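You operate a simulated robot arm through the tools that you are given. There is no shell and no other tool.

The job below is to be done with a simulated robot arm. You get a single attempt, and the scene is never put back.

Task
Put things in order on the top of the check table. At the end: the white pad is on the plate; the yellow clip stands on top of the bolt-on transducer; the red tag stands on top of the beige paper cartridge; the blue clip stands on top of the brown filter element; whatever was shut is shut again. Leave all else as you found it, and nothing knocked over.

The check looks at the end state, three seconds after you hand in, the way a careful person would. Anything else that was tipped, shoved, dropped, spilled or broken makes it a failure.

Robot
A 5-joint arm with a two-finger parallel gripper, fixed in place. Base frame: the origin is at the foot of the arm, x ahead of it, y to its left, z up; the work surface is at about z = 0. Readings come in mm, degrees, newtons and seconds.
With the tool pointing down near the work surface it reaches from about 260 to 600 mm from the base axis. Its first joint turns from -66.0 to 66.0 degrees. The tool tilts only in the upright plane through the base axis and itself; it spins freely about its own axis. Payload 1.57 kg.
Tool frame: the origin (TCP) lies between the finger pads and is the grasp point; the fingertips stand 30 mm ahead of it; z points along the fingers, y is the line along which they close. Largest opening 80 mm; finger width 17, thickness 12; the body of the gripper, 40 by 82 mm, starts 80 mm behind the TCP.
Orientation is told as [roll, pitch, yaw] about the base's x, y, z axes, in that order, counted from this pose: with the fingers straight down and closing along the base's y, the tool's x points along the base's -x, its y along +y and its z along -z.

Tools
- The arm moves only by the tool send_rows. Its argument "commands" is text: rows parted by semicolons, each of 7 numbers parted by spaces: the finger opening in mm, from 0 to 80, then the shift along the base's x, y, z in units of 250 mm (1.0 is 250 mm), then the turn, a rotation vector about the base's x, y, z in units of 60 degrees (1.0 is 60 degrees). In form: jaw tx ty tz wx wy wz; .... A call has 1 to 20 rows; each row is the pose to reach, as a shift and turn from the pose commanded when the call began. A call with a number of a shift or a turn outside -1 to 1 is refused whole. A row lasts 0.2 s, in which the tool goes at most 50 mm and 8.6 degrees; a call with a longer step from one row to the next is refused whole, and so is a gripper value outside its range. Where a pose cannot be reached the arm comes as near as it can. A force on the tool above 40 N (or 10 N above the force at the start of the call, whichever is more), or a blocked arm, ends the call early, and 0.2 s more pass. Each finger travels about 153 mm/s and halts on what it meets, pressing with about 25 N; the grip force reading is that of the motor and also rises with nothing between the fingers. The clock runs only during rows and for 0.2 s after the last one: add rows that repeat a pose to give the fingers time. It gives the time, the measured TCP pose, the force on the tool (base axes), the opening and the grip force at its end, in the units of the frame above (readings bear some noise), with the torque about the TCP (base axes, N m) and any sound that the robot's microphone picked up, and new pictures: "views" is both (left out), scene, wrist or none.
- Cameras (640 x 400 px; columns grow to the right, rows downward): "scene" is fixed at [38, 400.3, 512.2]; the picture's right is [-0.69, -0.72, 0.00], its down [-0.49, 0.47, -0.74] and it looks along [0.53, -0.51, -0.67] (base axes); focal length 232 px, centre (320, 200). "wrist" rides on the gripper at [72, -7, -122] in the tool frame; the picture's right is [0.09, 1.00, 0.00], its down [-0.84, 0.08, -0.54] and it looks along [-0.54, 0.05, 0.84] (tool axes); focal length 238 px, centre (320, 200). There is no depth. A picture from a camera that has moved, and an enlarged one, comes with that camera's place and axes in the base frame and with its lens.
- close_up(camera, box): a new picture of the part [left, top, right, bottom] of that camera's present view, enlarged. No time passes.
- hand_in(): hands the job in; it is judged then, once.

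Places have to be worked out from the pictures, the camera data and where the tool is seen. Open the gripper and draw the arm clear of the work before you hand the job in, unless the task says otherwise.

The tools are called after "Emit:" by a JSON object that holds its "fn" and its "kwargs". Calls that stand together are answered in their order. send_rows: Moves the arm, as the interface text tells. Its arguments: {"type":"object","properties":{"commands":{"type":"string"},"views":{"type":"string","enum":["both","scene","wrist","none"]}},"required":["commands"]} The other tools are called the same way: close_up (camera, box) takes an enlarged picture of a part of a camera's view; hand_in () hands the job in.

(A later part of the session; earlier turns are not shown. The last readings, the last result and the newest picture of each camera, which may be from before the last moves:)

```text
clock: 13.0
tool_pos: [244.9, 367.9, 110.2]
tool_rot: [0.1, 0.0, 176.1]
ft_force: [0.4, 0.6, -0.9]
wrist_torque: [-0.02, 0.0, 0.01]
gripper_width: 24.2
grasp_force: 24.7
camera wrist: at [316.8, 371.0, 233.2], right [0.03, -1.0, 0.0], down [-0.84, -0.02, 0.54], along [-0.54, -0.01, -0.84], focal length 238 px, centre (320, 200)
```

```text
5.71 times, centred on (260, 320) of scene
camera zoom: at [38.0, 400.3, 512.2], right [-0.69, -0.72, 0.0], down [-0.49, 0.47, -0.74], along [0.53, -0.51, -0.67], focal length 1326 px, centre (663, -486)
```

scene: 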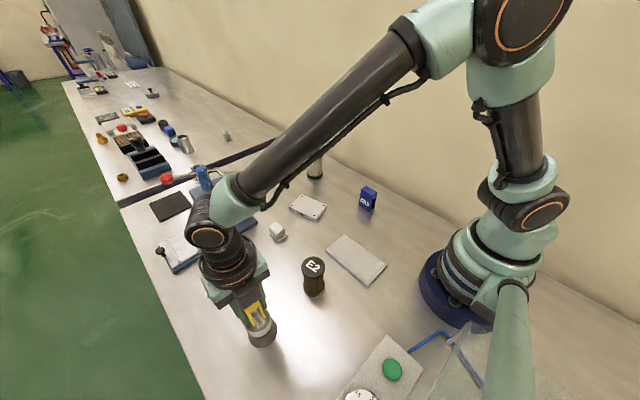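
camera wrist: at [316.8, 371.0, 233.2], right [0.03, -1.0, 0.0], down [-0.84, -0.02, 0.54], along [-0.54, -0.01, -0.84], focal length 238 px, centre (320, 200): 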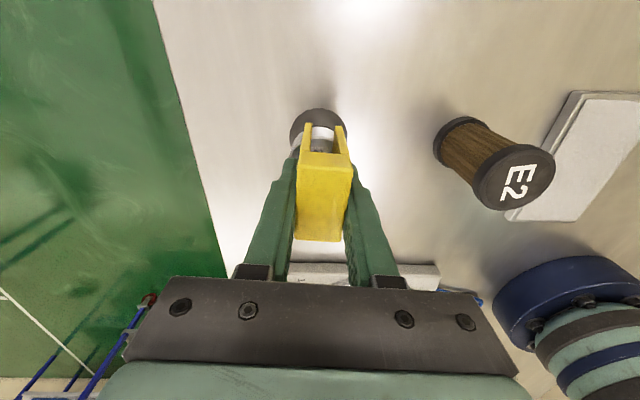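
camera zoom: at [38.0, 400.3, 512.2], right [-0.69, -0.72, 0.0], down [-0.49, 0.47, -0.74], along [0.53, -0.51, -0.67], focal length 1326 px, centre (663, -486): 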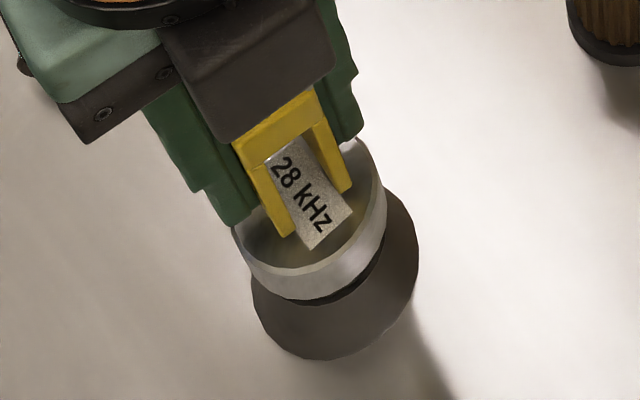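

The clip's leg ends read a little further out than its top edge, so before lowering I'll magnify the clip itself to get its real shape.

Emit:
{"fn": "close_up", "kwargs": {"camera": "scene", "box": [245, 295, 285, 335]}}

Emit:
{"fn": "close_up", "kwargs": {"camera": "wrist", "box": [285, 105, 360, 255]}}

Emit:
{"fn": "close_up", "kwargs": {"camera": "scene", "box": [352, 178, 386, 218]}}

```text
10.00 times, centred on (265, 315) of scene
camera zoom: at [38.0, 400.3, 512.2], right [-0.69, -0.72, 0.0], down [-0.49, 0.47, -0.74], along [0.53, -0.51, -0.67], focal length 2320 px, centre (870, -950)
```

zoom: 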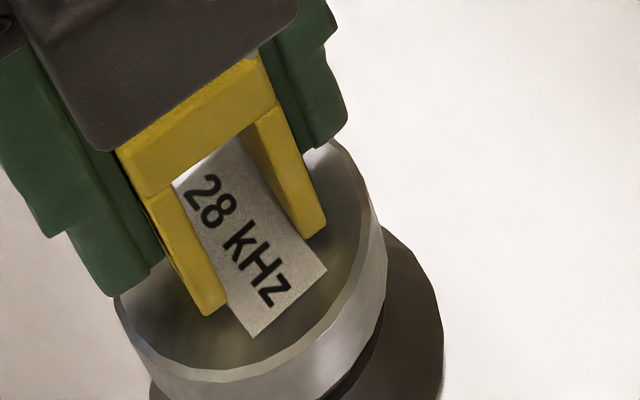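

```text
2.67 times, centred on (322, 180) of wrist
camera zoom: at [316.8, 371.0, 233.2], right [0.03, -1.0, 0.0], down [-0.84, -0.02, 0.54], along [-0.54, -0.01, -0.84], focal length 636 px, centre (313, 253)
```

zoom: 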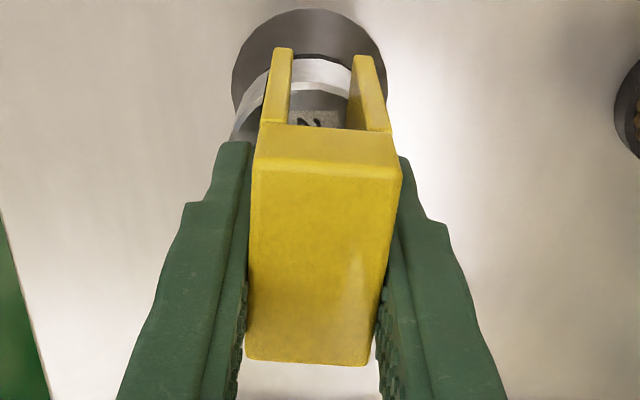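

```text
10.00 times, centred on (369, 198) of scene
camera zoom: at [38.0, 400.3, 512.2], right [-0.69, -0.72, 0.0], down [-0.49, 0.47, -0.74], along [0.53, -0.51, -0.67], focal length 2320 px, centre (-170, 220)
```

zoom: 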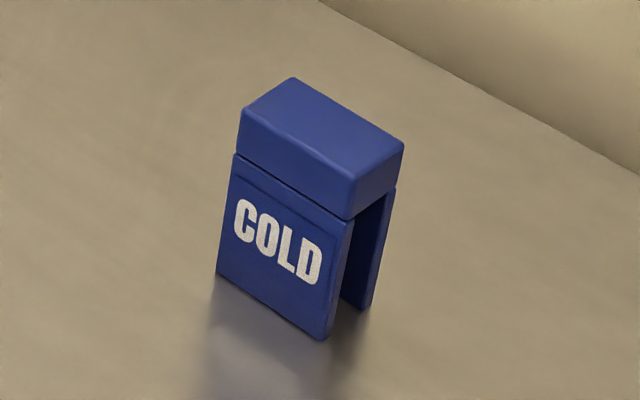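

The clip is actually about 65 mm tall, so I'm holding it about 5 mm off its centre in x, and its centre should move -9.5 mm in x and +3 mm in y to sit over the transducer. I'll raise slightly, shift, and re-check.

Emit:
{"fn": "send_rows", "kwargs": {"commands": "10 0 0 0.02 0 0 0; 10 -0.038 0.012 0.02 0 0 0; 10 -0.038 0.012 0.02 0 0 0; 10 -0.038 0.012 0 0 0 0; 10 -0.038 0.012 0 0 0 0", "views": "both"}}

Emit:
{"fn": "close_up", "kwargs": {"camera": "wrist", "box": [270, 90, 370, 190]}}

Emit:
{"fn": "close_up", "kwargs": {"camera": "scene", "box": [235, 295, 290, 350]}}

```text
clock: 14.2
tool_pos: [234.8, 371.8, 111.5]
tool_rot: [0.0, -0.1, 176.2]
ft_force: [0.4, -0.7, 0.4]
wrist_torque: [0.02, 0.0, 0.02]
gripper_width: 24.3
grasp_force: 24.8
camera wrist: at [306.9, 374.7, 234.1], right [0.03, -1.0, 0.0], down [-0.84, -0.02, 0.54], along [-0.54, -0.01, -0.84], focal length 238 px, centre (320, 200)
```

scene: 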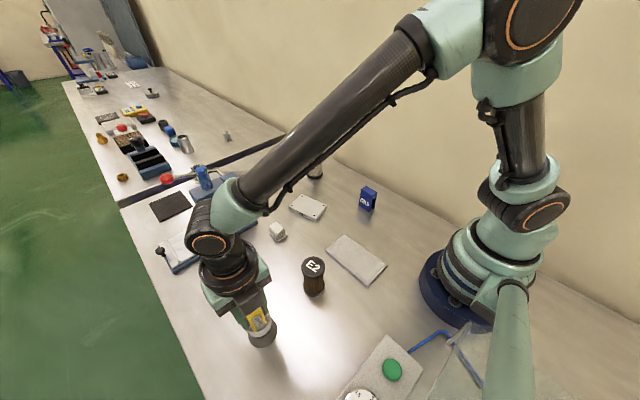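
wrist: 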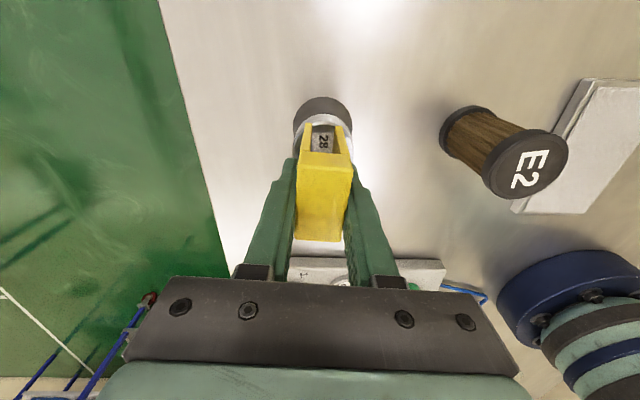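

```text
4.00 times, centred on (320, 140) of wrist
camera zoom: at [306.9, 374.7, 234.1], right [0.03, -1.0, 0.0], down [-0.84, -0.02, 0.54], along [-0.54, -0.01, -0.84], focal length 953 px, centre (320, 440)
```

zoom: 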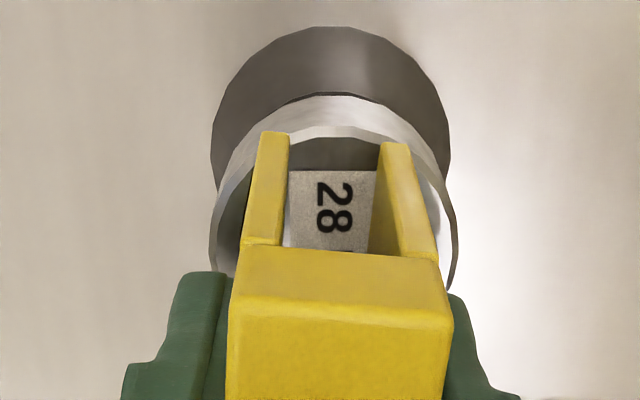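

```text
7.27 times, centred on (262, 322) of scene
camera zoom: at [38.0, 400.3, 512.2], right [-0.69, -0.72, 0.0], down [-0.49, 0.47, -0.74], along [0.53, -0.51, -0.67], focal length 1687 px, centre (738, -691)
```

zoom: 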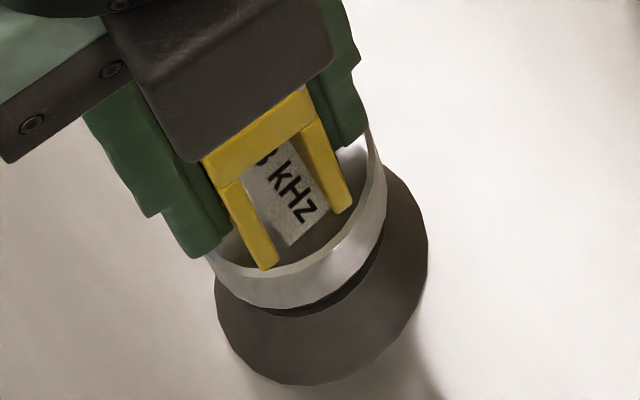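

The clip is now centred on the disc within about 1.5 mm, with its legs an estimated 5–6 mm above the top. I'll lower in 1 mm steps and watch the force.

Emit:
{"fn": "send_rows", "kwargs": {"commands": "10 -0.003 0 -0.008 0 0 0; 10 -0.003 0 -0.012 0 0 0; 10 -0.003 0 -0.016 0 0 0; 10 -0.003 0 -0.016 0 0 0", "views": "none"}}

Emit:
{"fn": "send_rows", "kwargs": {"commands": "10 0 0 -0.004 0 0 0; 10 0 0 -0.004 0 0 0", "views": "none"}}

```text
clock: 15.2
tool_pos: [233.5, 372.6, 106.7]
tool_rot: [0.0, 0.1, 176.3]
ft_force: [-0.1, 0.6, -0.8]
wrist_torque: [-0.01, -0.03, 0.0]
gripper_width: 24.2
grasp_force: 25.3
```

```text
clock: 15.8
tool_pos: [233.9, 372.8, 106.2]
tool_rot: [0.0, 0.0, 176.2]
ft_force: [0.6, -0.8, -0.4]
wrist_torque: [0.04, -0.01, 0.0]
gripper_width: 24.3
grasp_force: 24.8
```

No contact yet, so I continue down in small steps.

Emit:
{"fn": "send_rows", "kwargs": {"commands": "10 0 0 -0.004 0 0 0; 10 0 0 -0.004 0 0 0", "views": "none"}}

Emit:
{"fn": "close_up", "kwargs": {"camera": "scene", "box": [235, 295, 290, 350]}}

```text
clock: 16.4
tool_pos: [234.9, 370.9, 106.1]
tool_rot: [0.1, 0.0, 176.2]
ft_force: [-0.8, -0.7, -0.4]
wrist_torque: [0.02, -0.01, 0.02]
gripper_width: 24.3
grasp_force: 24.2
```

```text
7.27 times, centred on (262, 322) of scene
camera zoom: at [38.0, 400.3, 512.2], right [-0.69, -0.72, 0.0], down [-0.49, 0.47, -0.74], along [0.53, -0.51, -0.67], focal length 1687 px, centre (738, -691)
```

zoom: 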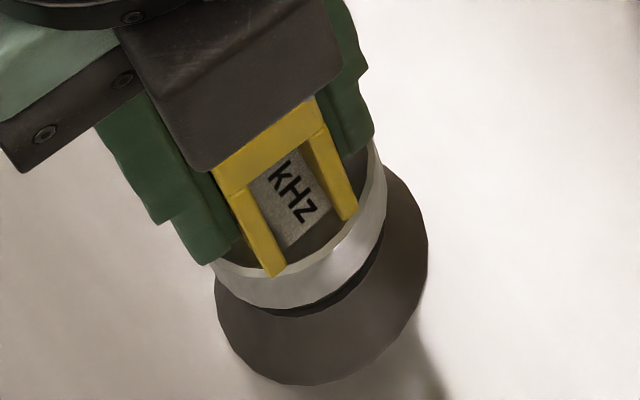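

Emit:
{"fn": "send_rows", "kwargs": {"commands": "10 0 0 -0.004 0 0 0; 10 0 0 -0.004 0 0 0", "views": "none"}}

Emit:
{"fn": "send_rows", "kwargs": {"commands": "10 0 0 -0.004 0 0 0; 10 0 0 -0.004 0 0 0", "views": "none"}}

```text
clock: 17.0
tool_pos: [235.4, 372.9, 104.9]
tool_rot: [-0.1, 0.1, 176.2]
ft_force: [-1.3, -7.2, 22.1]
wrist_torque: [-0.24, -0.03, -0.01]
gripper_width: 24.4
grasp_force: 25.0
```

```text
clock: 17.6
tool_pos: [236.9, 372.2, 102.3]
tool_rot: [-0.1, 0.0, 176.1]
ft_force: [0.6, -4.6, 21.3]
wrist_torque: [-0.19, -0.06, -0.03]
gripper_width: 24.1
grasp_force: 24.7
```

I have contact, with about 21 N pressing. I'll relieve that by 1 mm before opening.

Emit:
{"fn": "send_rows", "kwargs": {"commands": "10 0 0 0.003 0 0 0; 10 0 0 0.003 0 0 0", "views": "both"}}

Emit:
{"fn": "close_up", "kwargs": {"camera": "scene", "box": [235, 295, 290, 350]}}

Emit:
{"fn": "close_up", "kwargs": {"camera": "wrist", "box": [270, 90, 370, 190]}}

```text
clock: 18.2
tool_pos: [233.8, 370.7, 103.0]
tool_rot: [0.0, 0.1, 176.4]
ft_force: [1.7, 2.3, 7.5]
wrist_torque: [0.03, -0.06, -0.01]
gripper_width: 24.1
grasp_force: 25.0
camera wrist: at [306.3, 374.4, 226.1], right [0.03, -1.0, 0.0], down [-0.84, -0.02, 0.54], along [-0.54, -0.01, -0.84], focal length 238 px, centre (320, 200)
```

scene: 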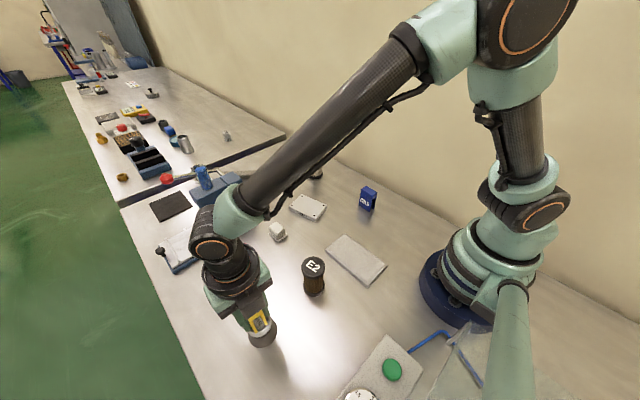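
wrist: 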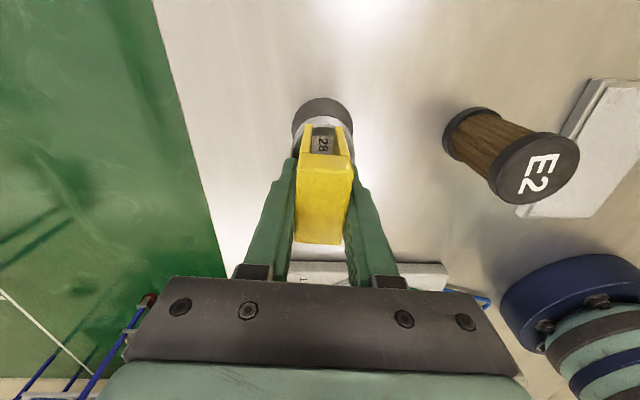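

```text
7.27 times, centred on (262, 322) of scene
camera zoom: at [38.0, 400.3, 512.2], right [-0.69, -0.72, 0.0], down [-0.49, 0.47, -0.74], along [0.53, -0.51, -0.67], focal length 1687 px, centre (738, -691)
```

zoom: 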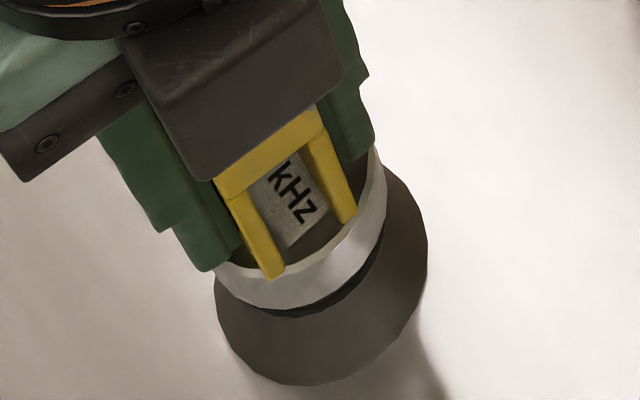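

```text
4.00 times, centred on (320, 140) of wrist
camera zoom: at [306.3, 374.4, 226.1], right [0.03, -1.0, 0.0], down [-0.84, -0.02, 0.54], along [-0.54, -0.01, -0.84], focal length 953 px, centre (320, 440)
```

zoom: 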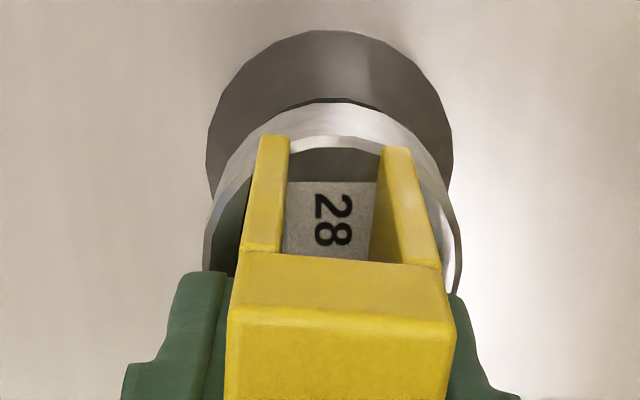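

The clip is standing squarely on the transducer. I open the fingers and retreat straight up.

Emit:
{"fn": "send_rows", "kwargs": {"commands": "26 0 0 0 0 0 0; 36 0 0 0 0 0 0; 56 0 0 0 0 0 0; 60 0 0 0 0 0 0; 60 0 0 0.06 0 0 0; 60 0 0 0.2 0 0 0; 60 0 0 0.38 0 0 0; 60 0 0 0.5 0 0 0", "views": "both"}}

Emit:
{"fn": "close_up", "kwargs": {"camera": "scene", "box": [225, 285, 295, 355]}}

```text
clock: 20.0
tool_pos: [236.4, 372.7, 228.9]
tool_rot: [0.1, -0.1, 176.2]
ft_force: [-0.4, 0.2, 0.5]
wrist_torque: [0.03, 0.0, 0.01]
gripper_width: 60.1
grasp_force: 0.1
camera wrist: at [308.0, 375.3, 351.2], right [0.03, -1.0, 0.0], down [-0.84, -0.02, 0.54], along [-0.54, -0.02, -0.84], focal length 238 px, centre (320, 200)
```

scene: 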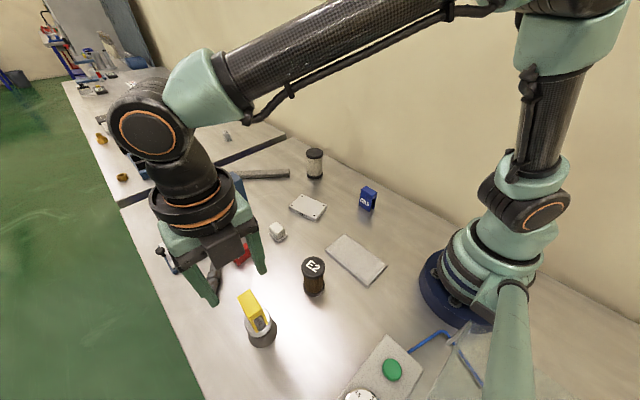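
wrist: 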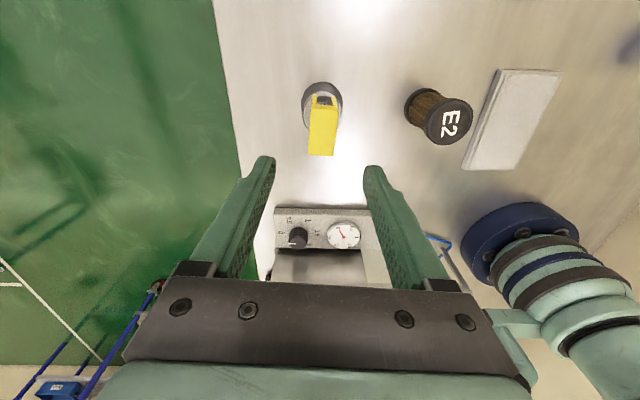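

```text
5.71 times, centred on (260, 320) of scene
camera zoom: at [38.0, 400.3, 512.2], right [-0.69, -0.72, 0.0], down [-0.49, 0.47, -0.74], along [0.53, -0.51, -0.67], focal length 1326 px, centre (663, -486)
```

zoom: 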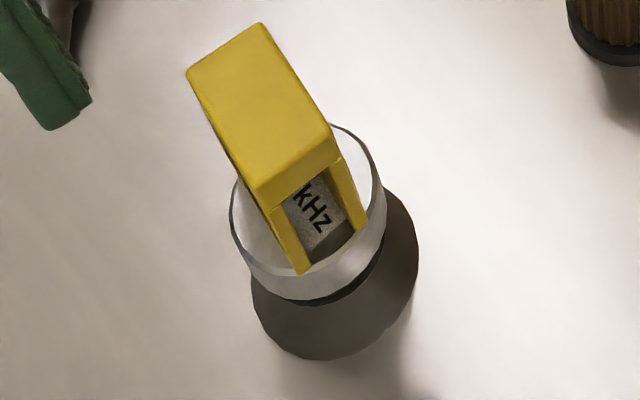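

The yellow clip stands well on the transducer. Next comes the red tag near (417,309), which is about 18 mm thick in x. I rotate the tool to yaw 90 so the fingers close along x and hover over it, staying high.

Emit:
{"fn": "send_rows", "kwargs": {"commands": "60 0.06 -0.02 0 0 0 -0.139; 60 0.125 -0.043 -0.02 0 0 -0.278; 60 0.188 -0.064 -0.04 0 0 -0.4167; 60 0.25 -0.085 -0.06 0 0 -0.5556; 60 0.313 -0.107 -0.09 0 0 -0.694; 60 0.376 -0.128 -0.116 0 0 -0.833", "views": "none"}}

Emit:
{"fn": "send_rows", "kwargs": {"commands": "50 0.07 -0.025 -0.04 0 0 -0.12; 50 0.14 -0.05 -0.08 0 0 -0.24; 50 0.21 -0.075 -0.12 0 0 -0.36; 50 0.28 -0.1 -0.16 0 0 -0.48; 50 0.348 -0.124 -0.2 0 0 -0.603; 50 0.348 -0.124 -0.2 0 0 -0.603", "views": "both"}}

```text
clock: 21.4
tool_pos: [327.2, 338.1, 198.6]
tool_rot: [-0.1, 0.1, 126.0]
ft_force: [-0.2, -0.4, 0.2]
wrist_torque: [0.05, 0.0, -0.03]
gripper_width: 60.2
grasp_force: 0.1
```

```text
clock: 22.8
tool_pos: [415.1, 308.0, 148.4]
tool_rot: [0.0, 0.0, 90.0]
ft_force: [-1.3, -0.5, 0.5]
wrist_torque: [-0.01, -0.04, -0.02]
gripper_width: 49.9
grasp_force: 0.0
camera wrist: at [421.4, 236.7, 271.6], right [-1.0, -0.09, 0.0], down [-0.08, 0.84, 0.54], along [-0.05, 0.54, -0.84], focal length 238 px, centre (320, 200)
```

scene: 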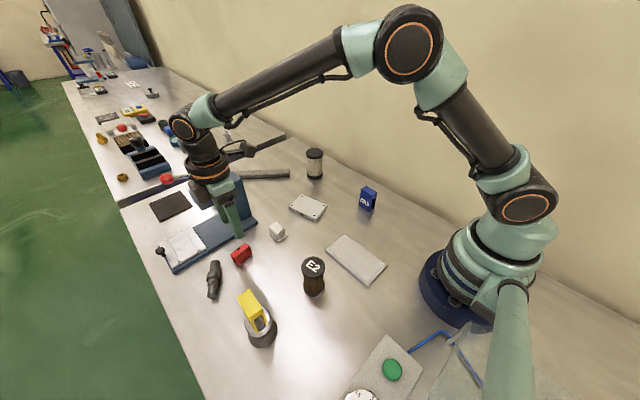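
wrist: 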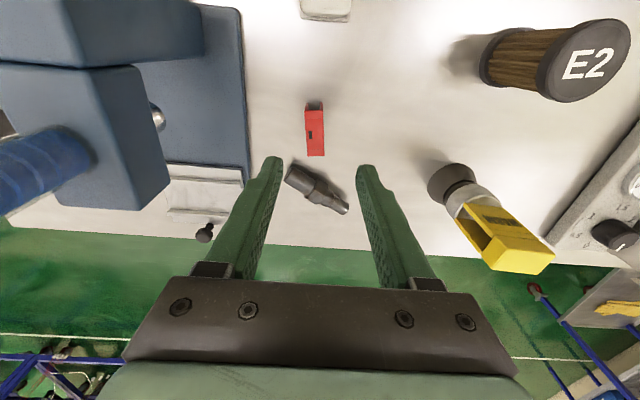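

Emit:
{"fn": "close_up", "kwargs": {"camera": "wrist", "box": [280, 85, 360, 175]}}

Emit:
{"fn": "close_up", "kwargs": {"camera": "scene", "box": [200, 235, 270, 305]}}

Emit:
{"fn": "close_up", "kwargs": {"camera": "wrist", "box": [420, 140, 580, 290]}}

```text
4.44 times, centred on (320, 130) of wrist
camera zoom: at [421.4, 236.7, 271.6], right [-1.0, -0.09, 0.0], down [-0.08, 0.84, 0.54], along [-0.05, 0.54, -0.84], focal length 1059 px, centre (320, 511)
```

zoom: 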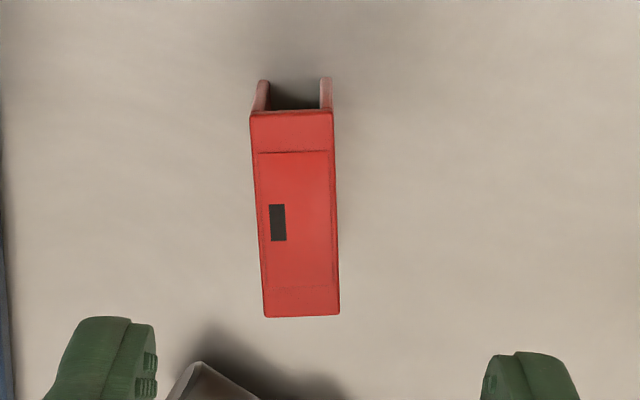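

```text
5.71 times, centred on (235, 270) of scene
camera zoom: at [38.0, 400.3, 512.2], right [-0.69, -0.72, 0.0], down [-0.49, 0.47, -0.74], along [0.53, -0.51, -0.67], focal length 1326 px, centre (806, -200)
```

zoom: 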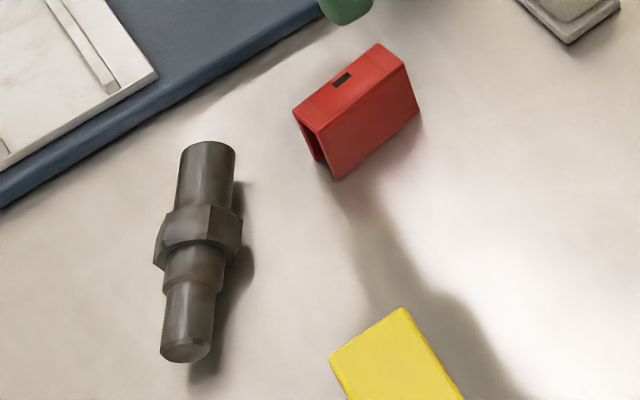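

```text
2.67 times, centred on (500, 215) of wrist
camera zoom: at [421.4, 236.7, 271.6], right [-1.0, -0.09, 0.0], down [-0.08, 0.84, 0.54], along [-0.05, 0.54, -0.84], focal length 636 px, centre (-160, 160)
```

zoom: 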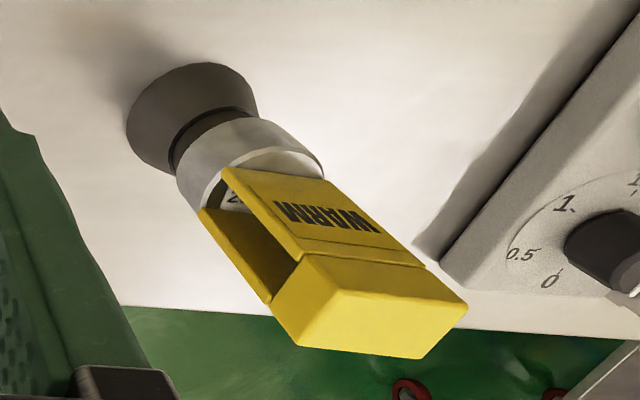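

The red tag's top is centred at about (420,311), turned +7.4°, 18 mm thick and roughly 36 mm tall. I'll align to it and come halfway down to verify.

Emit:
{"fn": "send_rows", "kwargs": {"commands": "50 0.02 0.008 0 0 0 0.123; 50 0.02 0.008 -0.1 0 0 0.123; 50 0.02 0.008 -0.2 0 0 0.123; 50 0.02 0.008 -0.3 0 0 0.123; 50 0.02 0.008 -0.3 0 0 0.123; 50 0.02 0.008 -0.3 0 0 0.123", "views": "wrist"}}

Emit:
{"fn": "close_up", "kwargs": {"camera": "wrist", "box": [250, 70, 390, 230]}}

```text
clock: 24.2
tool_pos: [422.3, 311.3, 74.6]
tool_rot: [-0.1, 0.0, 97.5]
ft_force: [-0.9, 0.2, -0.4]
wrist_torque: [-0.01, 0.04, 0.02]
gripper_width: 50.1
grasp_force: 0.0
camera wrist: at [437.2, 240.2, 197.8], right [-0.98, -0.22, 0.0], down [-0.19, 0.82, 0.54], along [-0.12, 0.53, -0.84], focal length 238 px, centre (320, 200)
```

wrist: 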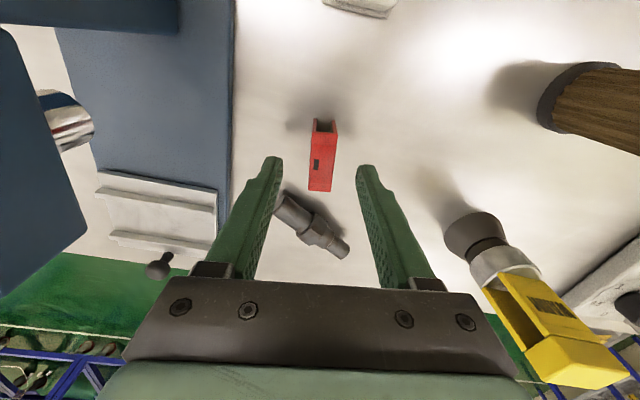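

```text
2.50 times, centred on (320, 150) of wrist
camera zoom: at [437.2, 240.2, 197.8], right [-0.98, -0.22, 0.0], down [-0.19, 0.82, 0.54], along [-0.12, 0.53, -0.84], focal length 596 px, centre (320, 325)
```

zoom: 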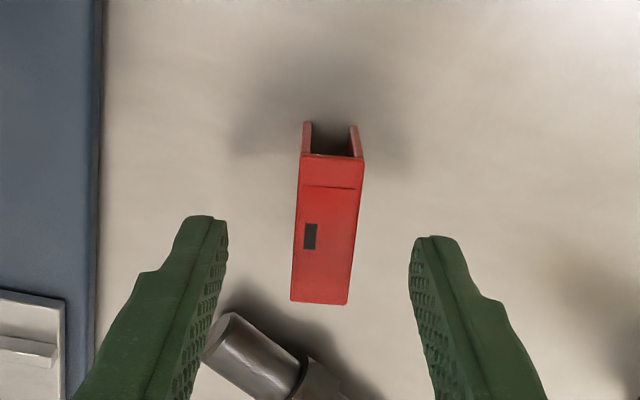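

The tag is centred between the fingers within 1 mm. I'll descend until the tips are about 5 mm above the table and close on it.

Emit:
{"fn": "send_rows", "kwargs": {"commands": "50 -0.004 0 -0.08 0 0 0; 50 -0.004 0 -0.14 0 0 0; 50 -0.004 0 -0.16 0 0 0; 50 -0.004 0 -0.16 0 0 0; 30 -0.004 0 -0.16 0 0 0; 10 -0.004 0 -0.16 0 0 0; 6 -0.004 0 -0.16 0 0 0; 6 -0.004 0 -0.16 0 0 0", "views": "both"}}

Emit:
{"fn": "close_up", "kwargs": {"camera": "wrist", "box": [250, 90, 390, 250]}}

```text
clock: 26.0
tool_pos: [421.1, 309.6, 36.4]
tool_rot: [0.1, 0.0, 97.5]
ft_force: [-0.5, -0.4, -1.6]
wrist_torque: [0.0, -0.02, 0.01]
gripper_width: 17.3
grasp_force: 25.3
camera wrist: at [436.1, 240.3, 158.5], right [-0.98, -0.22, 0.0], down [-0.19, 0.82, 0.54], along [-0.12, 0.53, -0.84], focal length 238 px, centre (320, 200)
```

scene: 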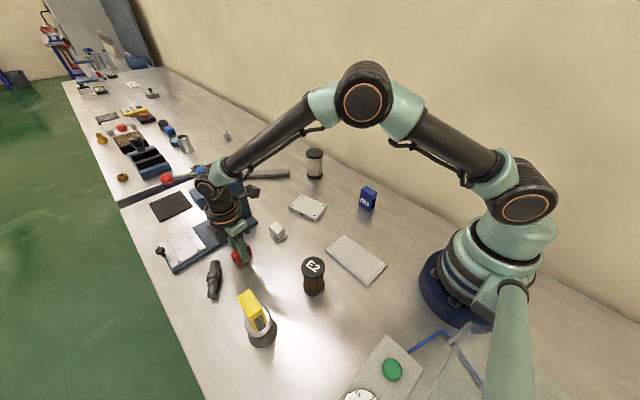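
wrist: 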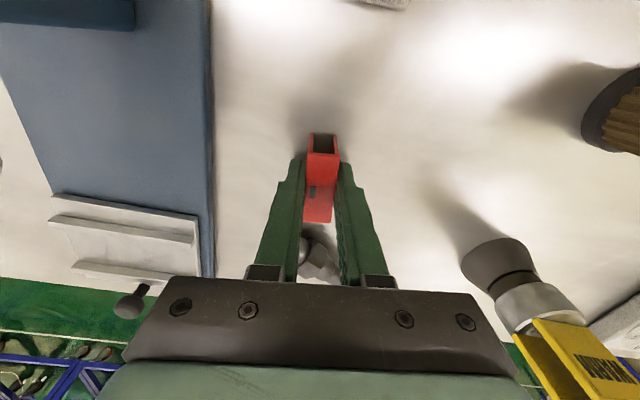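

```text
2.50 times, centred on (320, 170) of wrist
camera zoom: at [436.1, 240.3, 158.5], right [-0.98, -0.22, 0.0], down [-0.19, 0.82, 0.54], along [-0.12, 0.53, -0.84], focal length 596 px, centre (320, 275)
```

zoom: 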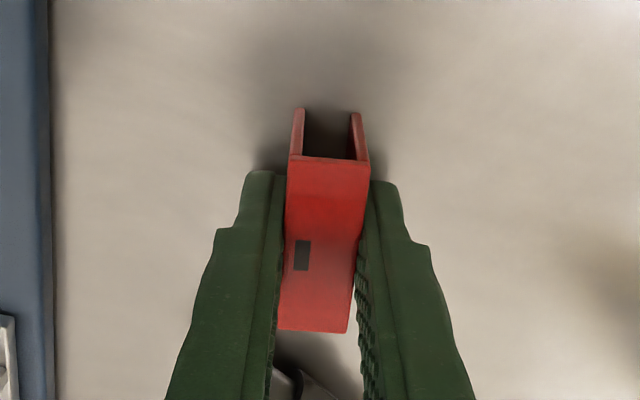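

The tag is held firmly at 17.3 mm and centred in length. I'll lift it clear and carry it at height toward the beige cartridge, near (550,-67).

Emit:
{"fn": "send_rows", "kwargs": {"commands": "6 0 0 0.04 0 0 0; 6 0 0 0.2 0 0 0; 6 0 0 0.4 0 0 0; 6 0 0 0.6 0 0 0; 6 0 0 0.7 0 0 0; 6 0.052 -0.152 0.7 0 0 0; 6 0.104 -0.304 0.7 0 0 0; 6 0.156 -0.456 0.7 0 0 0; 6 0.208 -0.608 0.7 0 0 0; 6 0.26 -0.76 0.7 0 0 0", "views": "scene"}}

Emit:
{"fn": "send_rows", "kwargs": {"commands": "6 0.05 -0.152 0 0 0 0; 6 0.1 -0.304 0 0 0 0; 6 0.15 -0.456 0 0 0 0; 6 0.2 -0.608 0 0 0 0; 6 0.25 -0.76 0 0 0 0; 6 0.25 -0.76 0 0 0 0; 6 0.25 -0.76 0 0 0 0", "views": "both"}}

```text
clock: 28.2
tool_pos: [484.0, 120.6, 210.1]
tool_rot: [0.0, 0.0, 97.6]
ft_force: [-1.0, -0.3, 0.7]
wrist_torque: [-0.01, -0.02, 0.0]
gripper_width: 6.0
grasp_force: 0.0
```

scene: 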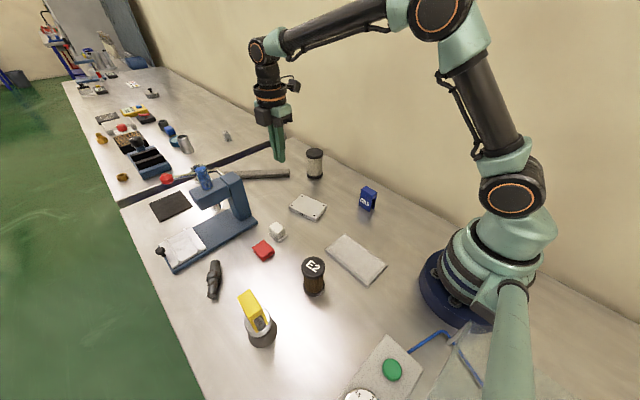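

```text
clock: 29.8
tool_pos: [547.4, -69.5, 209.7]
tool_rot: [0.0, 0.0, 97.5]
ft_force: [0.6, 1.0, -0.6]
wrist_torque: [-0.01, 0.01, 0.0]
gripper_width: 5.8
grasp_force: 0.0
camera wrist: at [562.7, -139.1, 332.3], right [-0.98, -0.22, 0.0], down [-0.19, 0.82, 0.54], along [-0.12, 0.53, -0.84], focal length 238 px, centre (320, 200)
```

scene: 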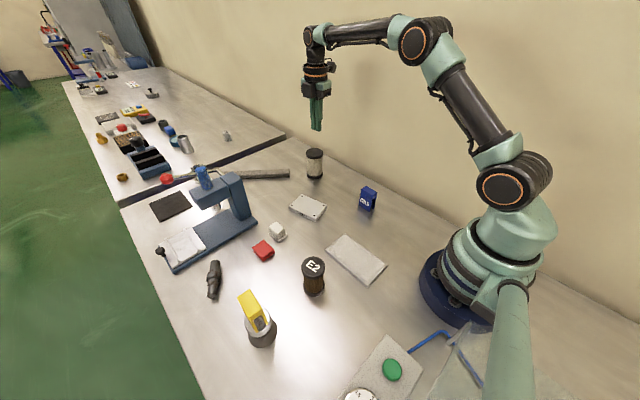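
wrist: 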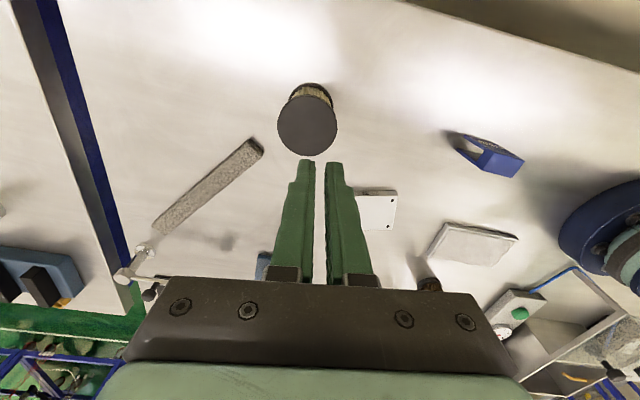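

The fingers closed to 6 mm, so the tag slipped out during the move. It's now lying near the white pad. I'll take a close look at the state.

Emit:
{"fn": "close_up", "kwargs": {"camera": "scene", "box": [225, 205, 325, 270]}}

Emit:
{"fn": "close_up", "kwargs": {"camera": "scene", "box": [245, 215, 295, 265]}}

Emit:
{"fn": "close_up", "kwargs": {"camera": "wrist", "box": [260, 70, 360, 180]}}

Emit:
{"fn": "close_up", "kwargs": {"camera": "scene", "box": [295, 140, 335, 185]}}

```text
6.15 times, centred on (275, 238) of scene
camera zoom: at [38.0, 400.3, 512.2], right [-0.69, -0.72, 0.0], down [-0.49, 0.47, -0.74], along [0.53, -0.51, -0.67], focal length 1428 px, centre (597, -31)
```

zoom: 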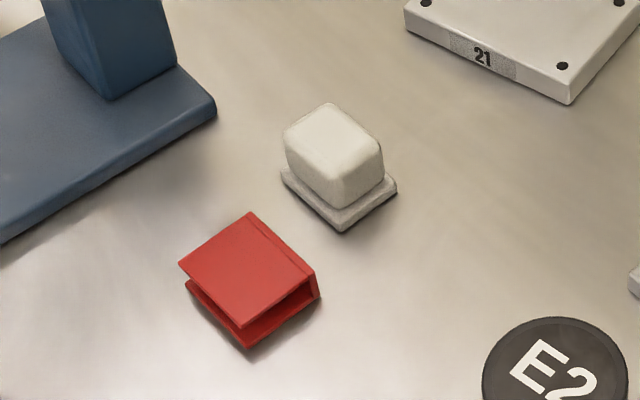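

```text
8.00 times, centred on (270, 240) of scene
camera zoom: at [38.0, 400.3, 512.2], right [-0.69, -0.72, 0.0], down [-0.49, 0.47, -0.74], along [0.53, -0.51, -0.67], focal length 1856 px, centre (720, -120)
```

zoom: 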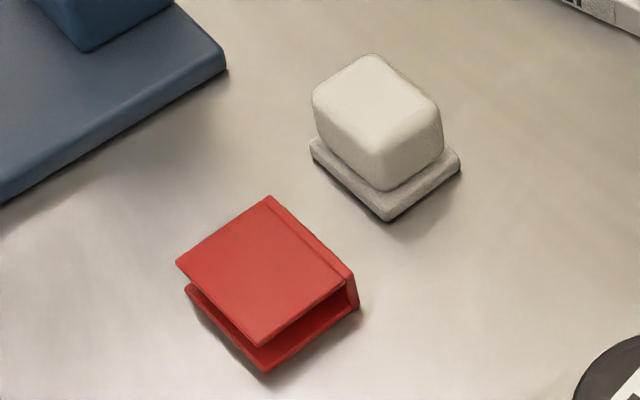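

```text
3.64 times, centred on (310, 125) of wrist
camera zoom: at [562.7, -139.1, 332.3], right [-0.98, -0.22, 0.0], down [-0.19, 0.82, 0.54], along [-0.12, 0.53, -0.84], focal length 867 px, centre (356, 473)
```

zoom: 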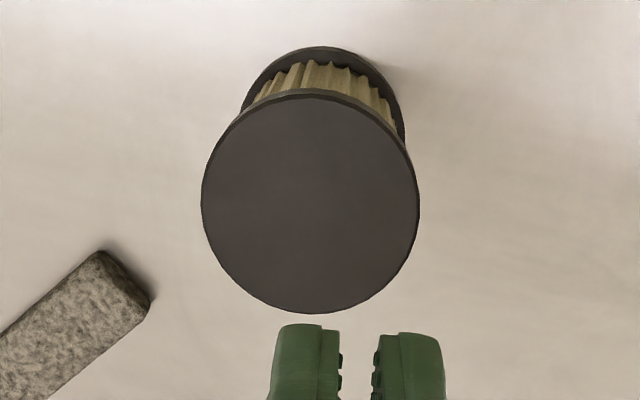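

```text
8.89 times, centred on (315, 162) of scene
camera zoom: at [38.0, 400.3, 512.2], right [-0.69, -0.72, 0.0], down [-0.49, 0.47, -0.74], along [0.53, -0.51, -0.67], focal length 2062 px, centre (364, 533)
```

zoom: 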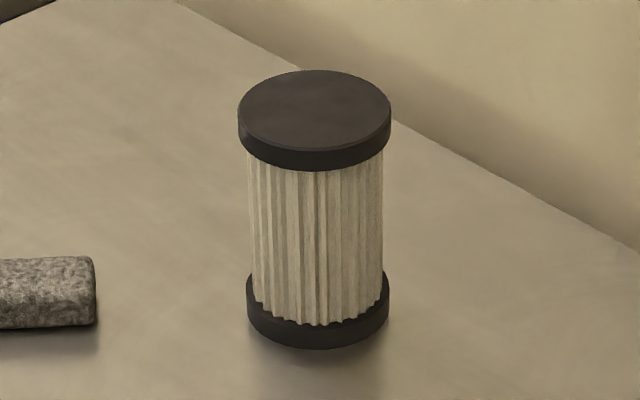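

The red tag now lies on its side at about (397,262), spine toward -y, and the pad looks undisturbed. The beige cartridge top is centred near (560,-71), about 60 mm across and z≈90. I'll go back above the tag with the fingers open to inspect it and plan a re-grasp.

Emit:
{"fn": "send_rows", "kwargs": {"commands": "70 -0.06 0.132 0 0 0 -0.025; 70 -0.12 0.264 0 0 0 -0.05; 70 -0.18 0.396 0 0 0 -0.075; 70 -0.24 0.528 0 0 0 -0.1; 70 -0.3 0.66 0 0 0 -0.125", "views": "none"}}

Emit:
{"fn": "send_rows", "kwargs": {"commands": "70 -0.06 0.132 -0.04 0 0 0; 70 -0.12 0.264 -0.08 0 0 0; 70 -0.18 0.396 -0.12 0 0 0; 70 -0.24 0.528 -0.16 0 0 0; 70 -0.3 0.66 -0.2 0 0 0; 70 -0.3 0.66 -0.2 0 0 0; 70 -0.3 0.66 -0.2 0 0 0", "views": "both"}}

Emit:
{"fn": "close_up", "kwargs": {"camera": "wrist", "box": [270, 70, 370, 170]}}

Emit:
{"fn": "close_up", "kwargs": {"camera": "wrist", "box": [240, 20, 400, 170]}}

```text
clock: 31.0
tool_pos: [471.1, 97.7, 209.7]
tool_rot: [0.0, 0.0, 89.9]
ft_force: [0.8, 0.6, 0.0]
wrist_torque: [-0.01, -0.02, 0.01]
gripper_width: 70.2
grasp_force: 0.0
```

```text
clock: 32.6
tool_pos: [395.4, 259.5, 160.4]
tool_rot: [-0.1, 0.0, 90.0]
ft_force: [-0.4, -0.4, 0.6]
wrist_torque: [-0.03, -0.01, 0.02]
gripper_width: 70.1
grasp_force: 0.0
camera wrist: at [401.1, 188.0, 283.0], right [-1.0, -0.09, 0.0], down [-0.08, 0.84, 0.54], along [-0.05, 0.54, -0.84], focal length 238 px, centre (320, 200)
```

scene: 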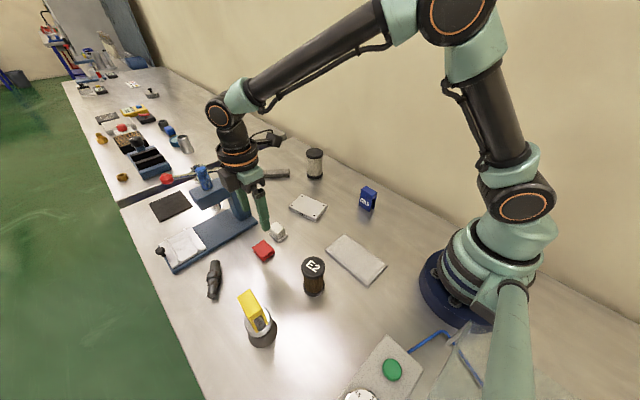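
wrist: 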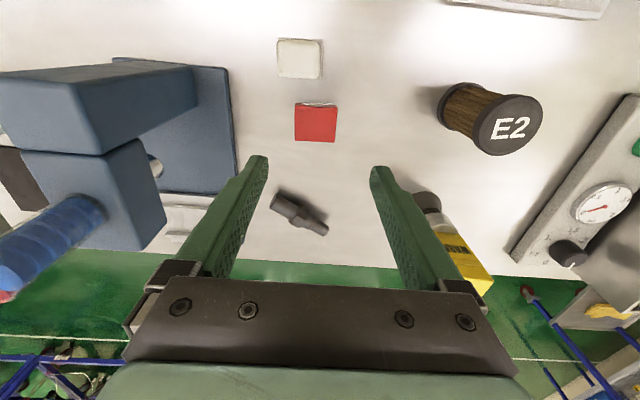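

```text
4.00 times, centred on (320, 120) of wrist
camera zoom: at [401.1, 188.0, 283.0], right [-1.0, -0.09, 0.0], down [-0.08, 0.84, 0.54], along [-0.05, 0.54, -0.84], focal length 953 px, centre (320, 520)
```

zoom: 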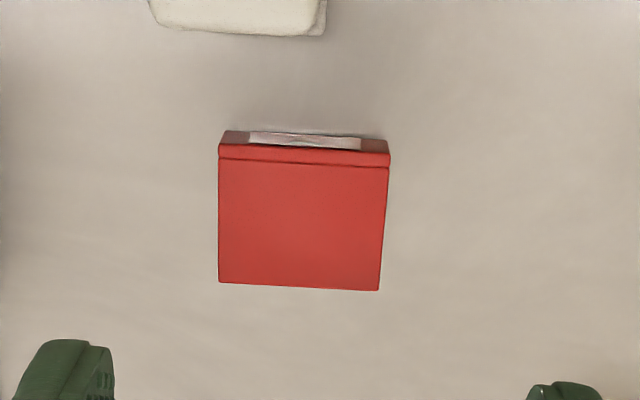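

```text
2.67 times, centred on (320, 95) of wrist
camera zoom: at [401.1, 188.0, 283.0], right [-1.0, -0.09, 0.0], down [-0.08, 0.84, 0.54], along [-0.05, 0.54, -0.84], focal length 636 px, centre (320, 480)
```

zoom: 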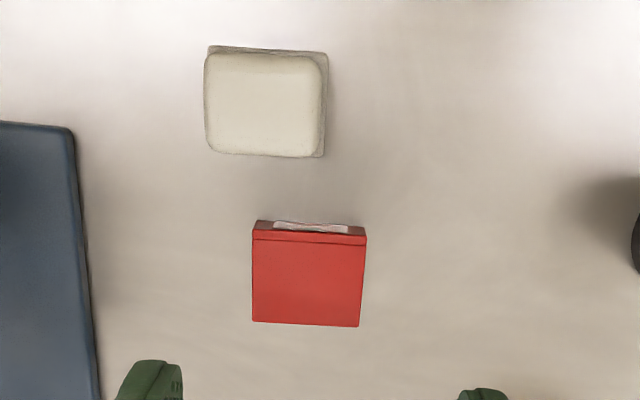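

The tag is lying flat: centre about (400,261), spine on the -y side, turned about +1.8°. I'll magnify it from the fixed camera to understand its profile before choosing how to re-grip it.

Emit:
{"fn": "close_up", "kwargs": {"camera": "scene", "box": [250, 236, 278, 264]}}

Emit:
{"fn": "close_up", "kwargs": {"camera": "scene", "box": [180, 140, 300, 290]}}

Emit:
{"fn": "close_up", "kwargs": {"camera": "wrist", "box": [0, 40, 250, 260]}}

```text
14.29 times, centred on (264, 250) of scene
camera zoom: at [38.0, 400.3, 512.2], right [-0.69, -0.72, 0.0], down [-0.49, 0.47, -0.74], along [0.53, -0.51, -0.67], focal length 3314 px, centre (1120, -514)
```

zoom: 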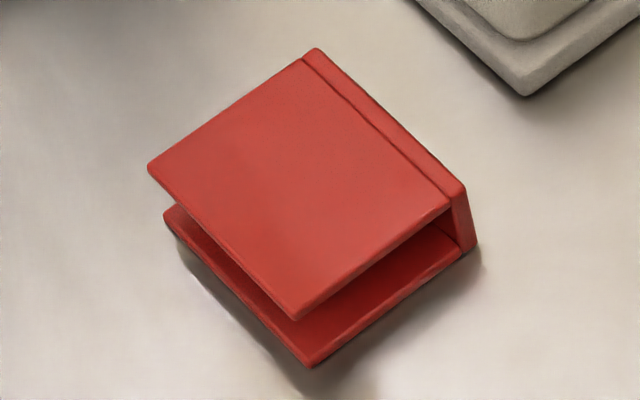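

```text
2.67 times, centred on (240, 215) of scene
camera zoom: at [38.0, 400.3, 512.2], right [-0.69, -0.72, 0.0], down [-0.49, 0.47, -0.74], along [0.53, -0.51, -0.67], focal length 619 px, centre (533, 160)
```

zoom: 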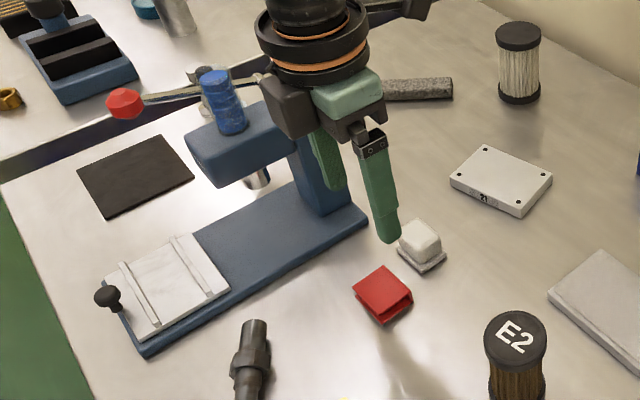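

```text
1.82 times, centred on (125, 150) of wrist
camera zoom: at [401.1, 188.0, 283.0], right [-1.0, -0.09, 0.0], down [-0.08, 0.84, 0.54], along [-0.05, 0.54, -0.84], focal length 433 px, centre (674, 291)
```

zoom: 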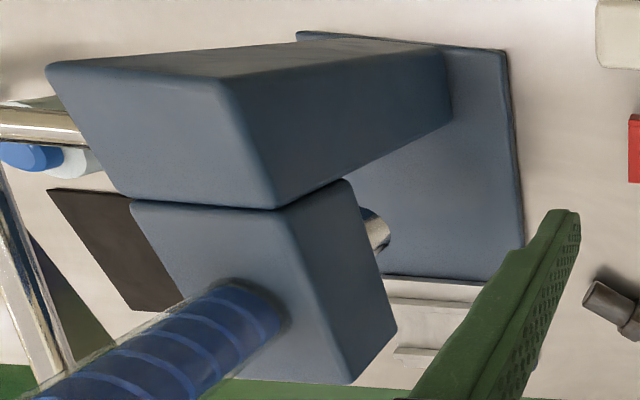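

The tag is a rigid U with a slightly thicker spine, and the slim cap-only contact probably let it slip when I moved quickly. I'll re-grip it by its two ends including the spine end, so a 90° outward tilt of the tool will stand it upright. First I align with the fingers partly down.

Emit:
{"fn": "send_rows", "kwargs": {"commands": "70 0.022 -0.034 0 0 0 0.029; 70 0.022 -0.034 -0.12 0 0 0.029; 70 0.022 -0.034 -0.24 0 0 0.029; 70 0.022 -0.034 -0.34 0 0 0.029; 70 0.022 -0.034 -0.34 0 0 0.029; 70 0.022 -0.034 -0.34 0 0 0.029", "views": "wrist"}}

Emit:
{"fn": "close_up", "kwargs": {"camera": "wrist", "box": [240, 90, 400, 210]}}

```text
clock: 34.0
tool_pos: [399.0, 253.0, 75.5]
tool_rot: [0.0, 0.0, 91.7]
ft_force: [0.0, 0.7, 0.2]
wrist_torque: [0.0, 0.03, -0.01]
gripper_width: 70.3
grasp_force: 0.0
camera wrist: at [409.4, 181.7, 198.7], right [-0.99, -0.12, 0.0], down [-0.1, 0.83, 0.54], along [-0.07, 0.54, -0.84], focal length 238 px, centre (320, 200)
```

wrist: 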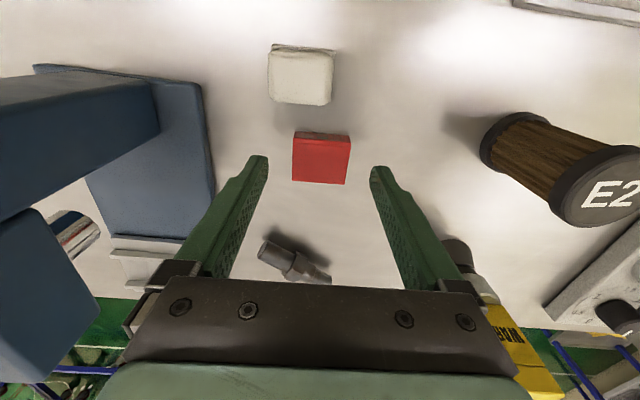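

```text
3.33 times, centred on (320, 150) of wrist
camera zoom: at [409.4, 181.7, 198.7], right [-0.99, -0.12, 0.0], down [-0.1, 0.83, 0.54], along [-0.07, 0.54, -0.84], focal length 794 px, centre (320, 367)
```

zoom: 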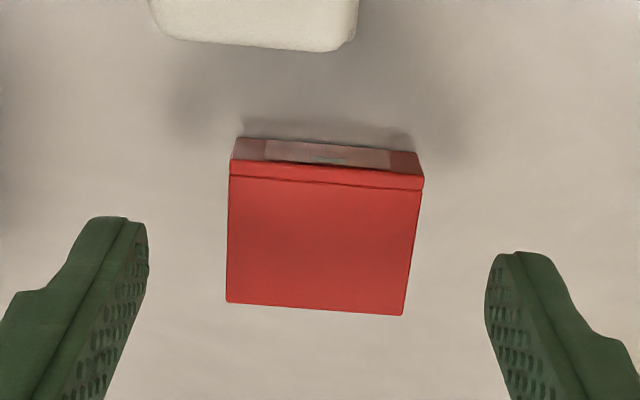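

The tag is centred between the fingers, with its spine just within the finger width. I'll nudge 1.5 mm toward the spine, descend to about 2.5 mm tip clearance and close.

Emit:
{"fn": "send_rows", "kwargs": {"commands": "70 -0.001 -0.006 -0.08 0 0 0; 70 -0.001 -0.006 -0.14 0 0 0; 70 -0.001 -0.006 -0.17 0 0 0; 70 -0.001 -0.006 -0.17 0 0 0; 55 -0.001 -0.006 -0.17 0 0 0; 46 -0.001 -0.006 -0.17 0 0 0; 38 -0.001 -0.006 -0.17 0 0 0; 30 -0.001 -0.006 -0.17 0 0 0; 30 -0.001 -0.006 -0.17 0 0 0", "views": "both"}}

Emit:
{"fn": "close_up", "kwargs": {"camera": "wrist", "box": [240, 100, 400, 220]}}

Emit:
{"fn": "close_up", "kwargs": {"camera": "scene", "box": [235, 215, 295, 275]}}

```text
clock: 36.0
tool_pos: [403.1, 251.4, 32.9]
tool_rot: [0.0, 0.0, 91.8]
ft_force: [-0.5, 0.4, -0.2]
wrist_torque: [-0.02, -0.01, 0.05]
gripper_width: 45.4
grasp_force: 25.1
camera wrist: at [411.1, 179.8, 156.0], right [-0.99, -0.12, 0.0], down [-0.1, 0.83, 0.54], along [-0.07, 0.54, -0.84], focal length 238 px, centre (320, 200)
```

scene: 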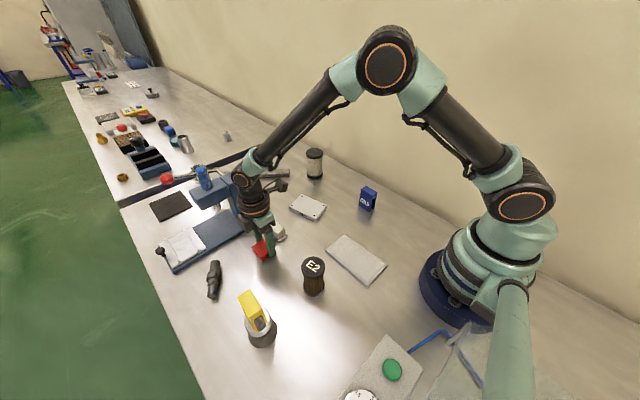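
wrist: 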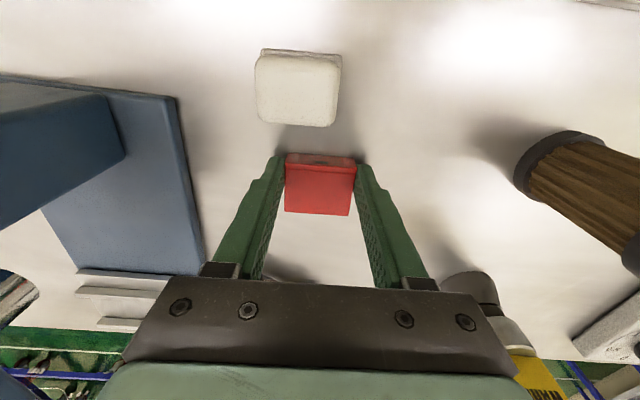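

```text
3.33 times, centred on (320, 160) of wrist
camera zoom: at [411.1, 179.8, 156.0], right [-0.99, -0.12, 0.0], down [-0.1, 0.83, 0.54], along [-0.07, 0.54, -0.84], focal length 794 px, centre (320, 333)
```

zoom: 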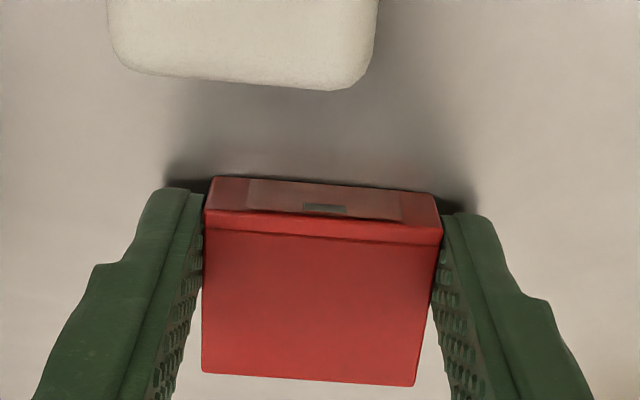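

```text
6.67 times, centred on (265, 245) of scene
camera zoom: at [38.0, 400.3, 512.2], right [-0.69, -0.72, 0.0], down [-0.49, 0.47, -0.74], along [0.53, -0.51, -0.67], focal length 1547 px, centre (687, -100)
```

zoom: 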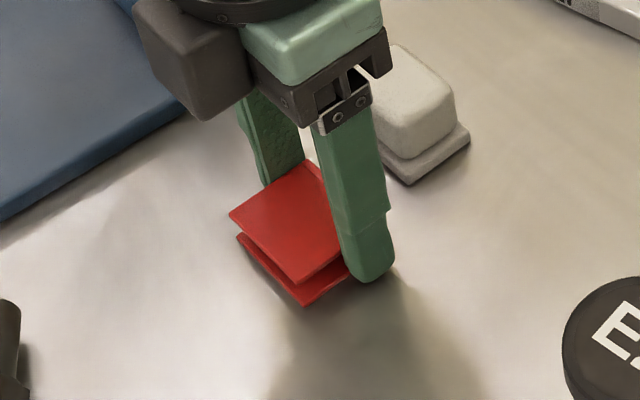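

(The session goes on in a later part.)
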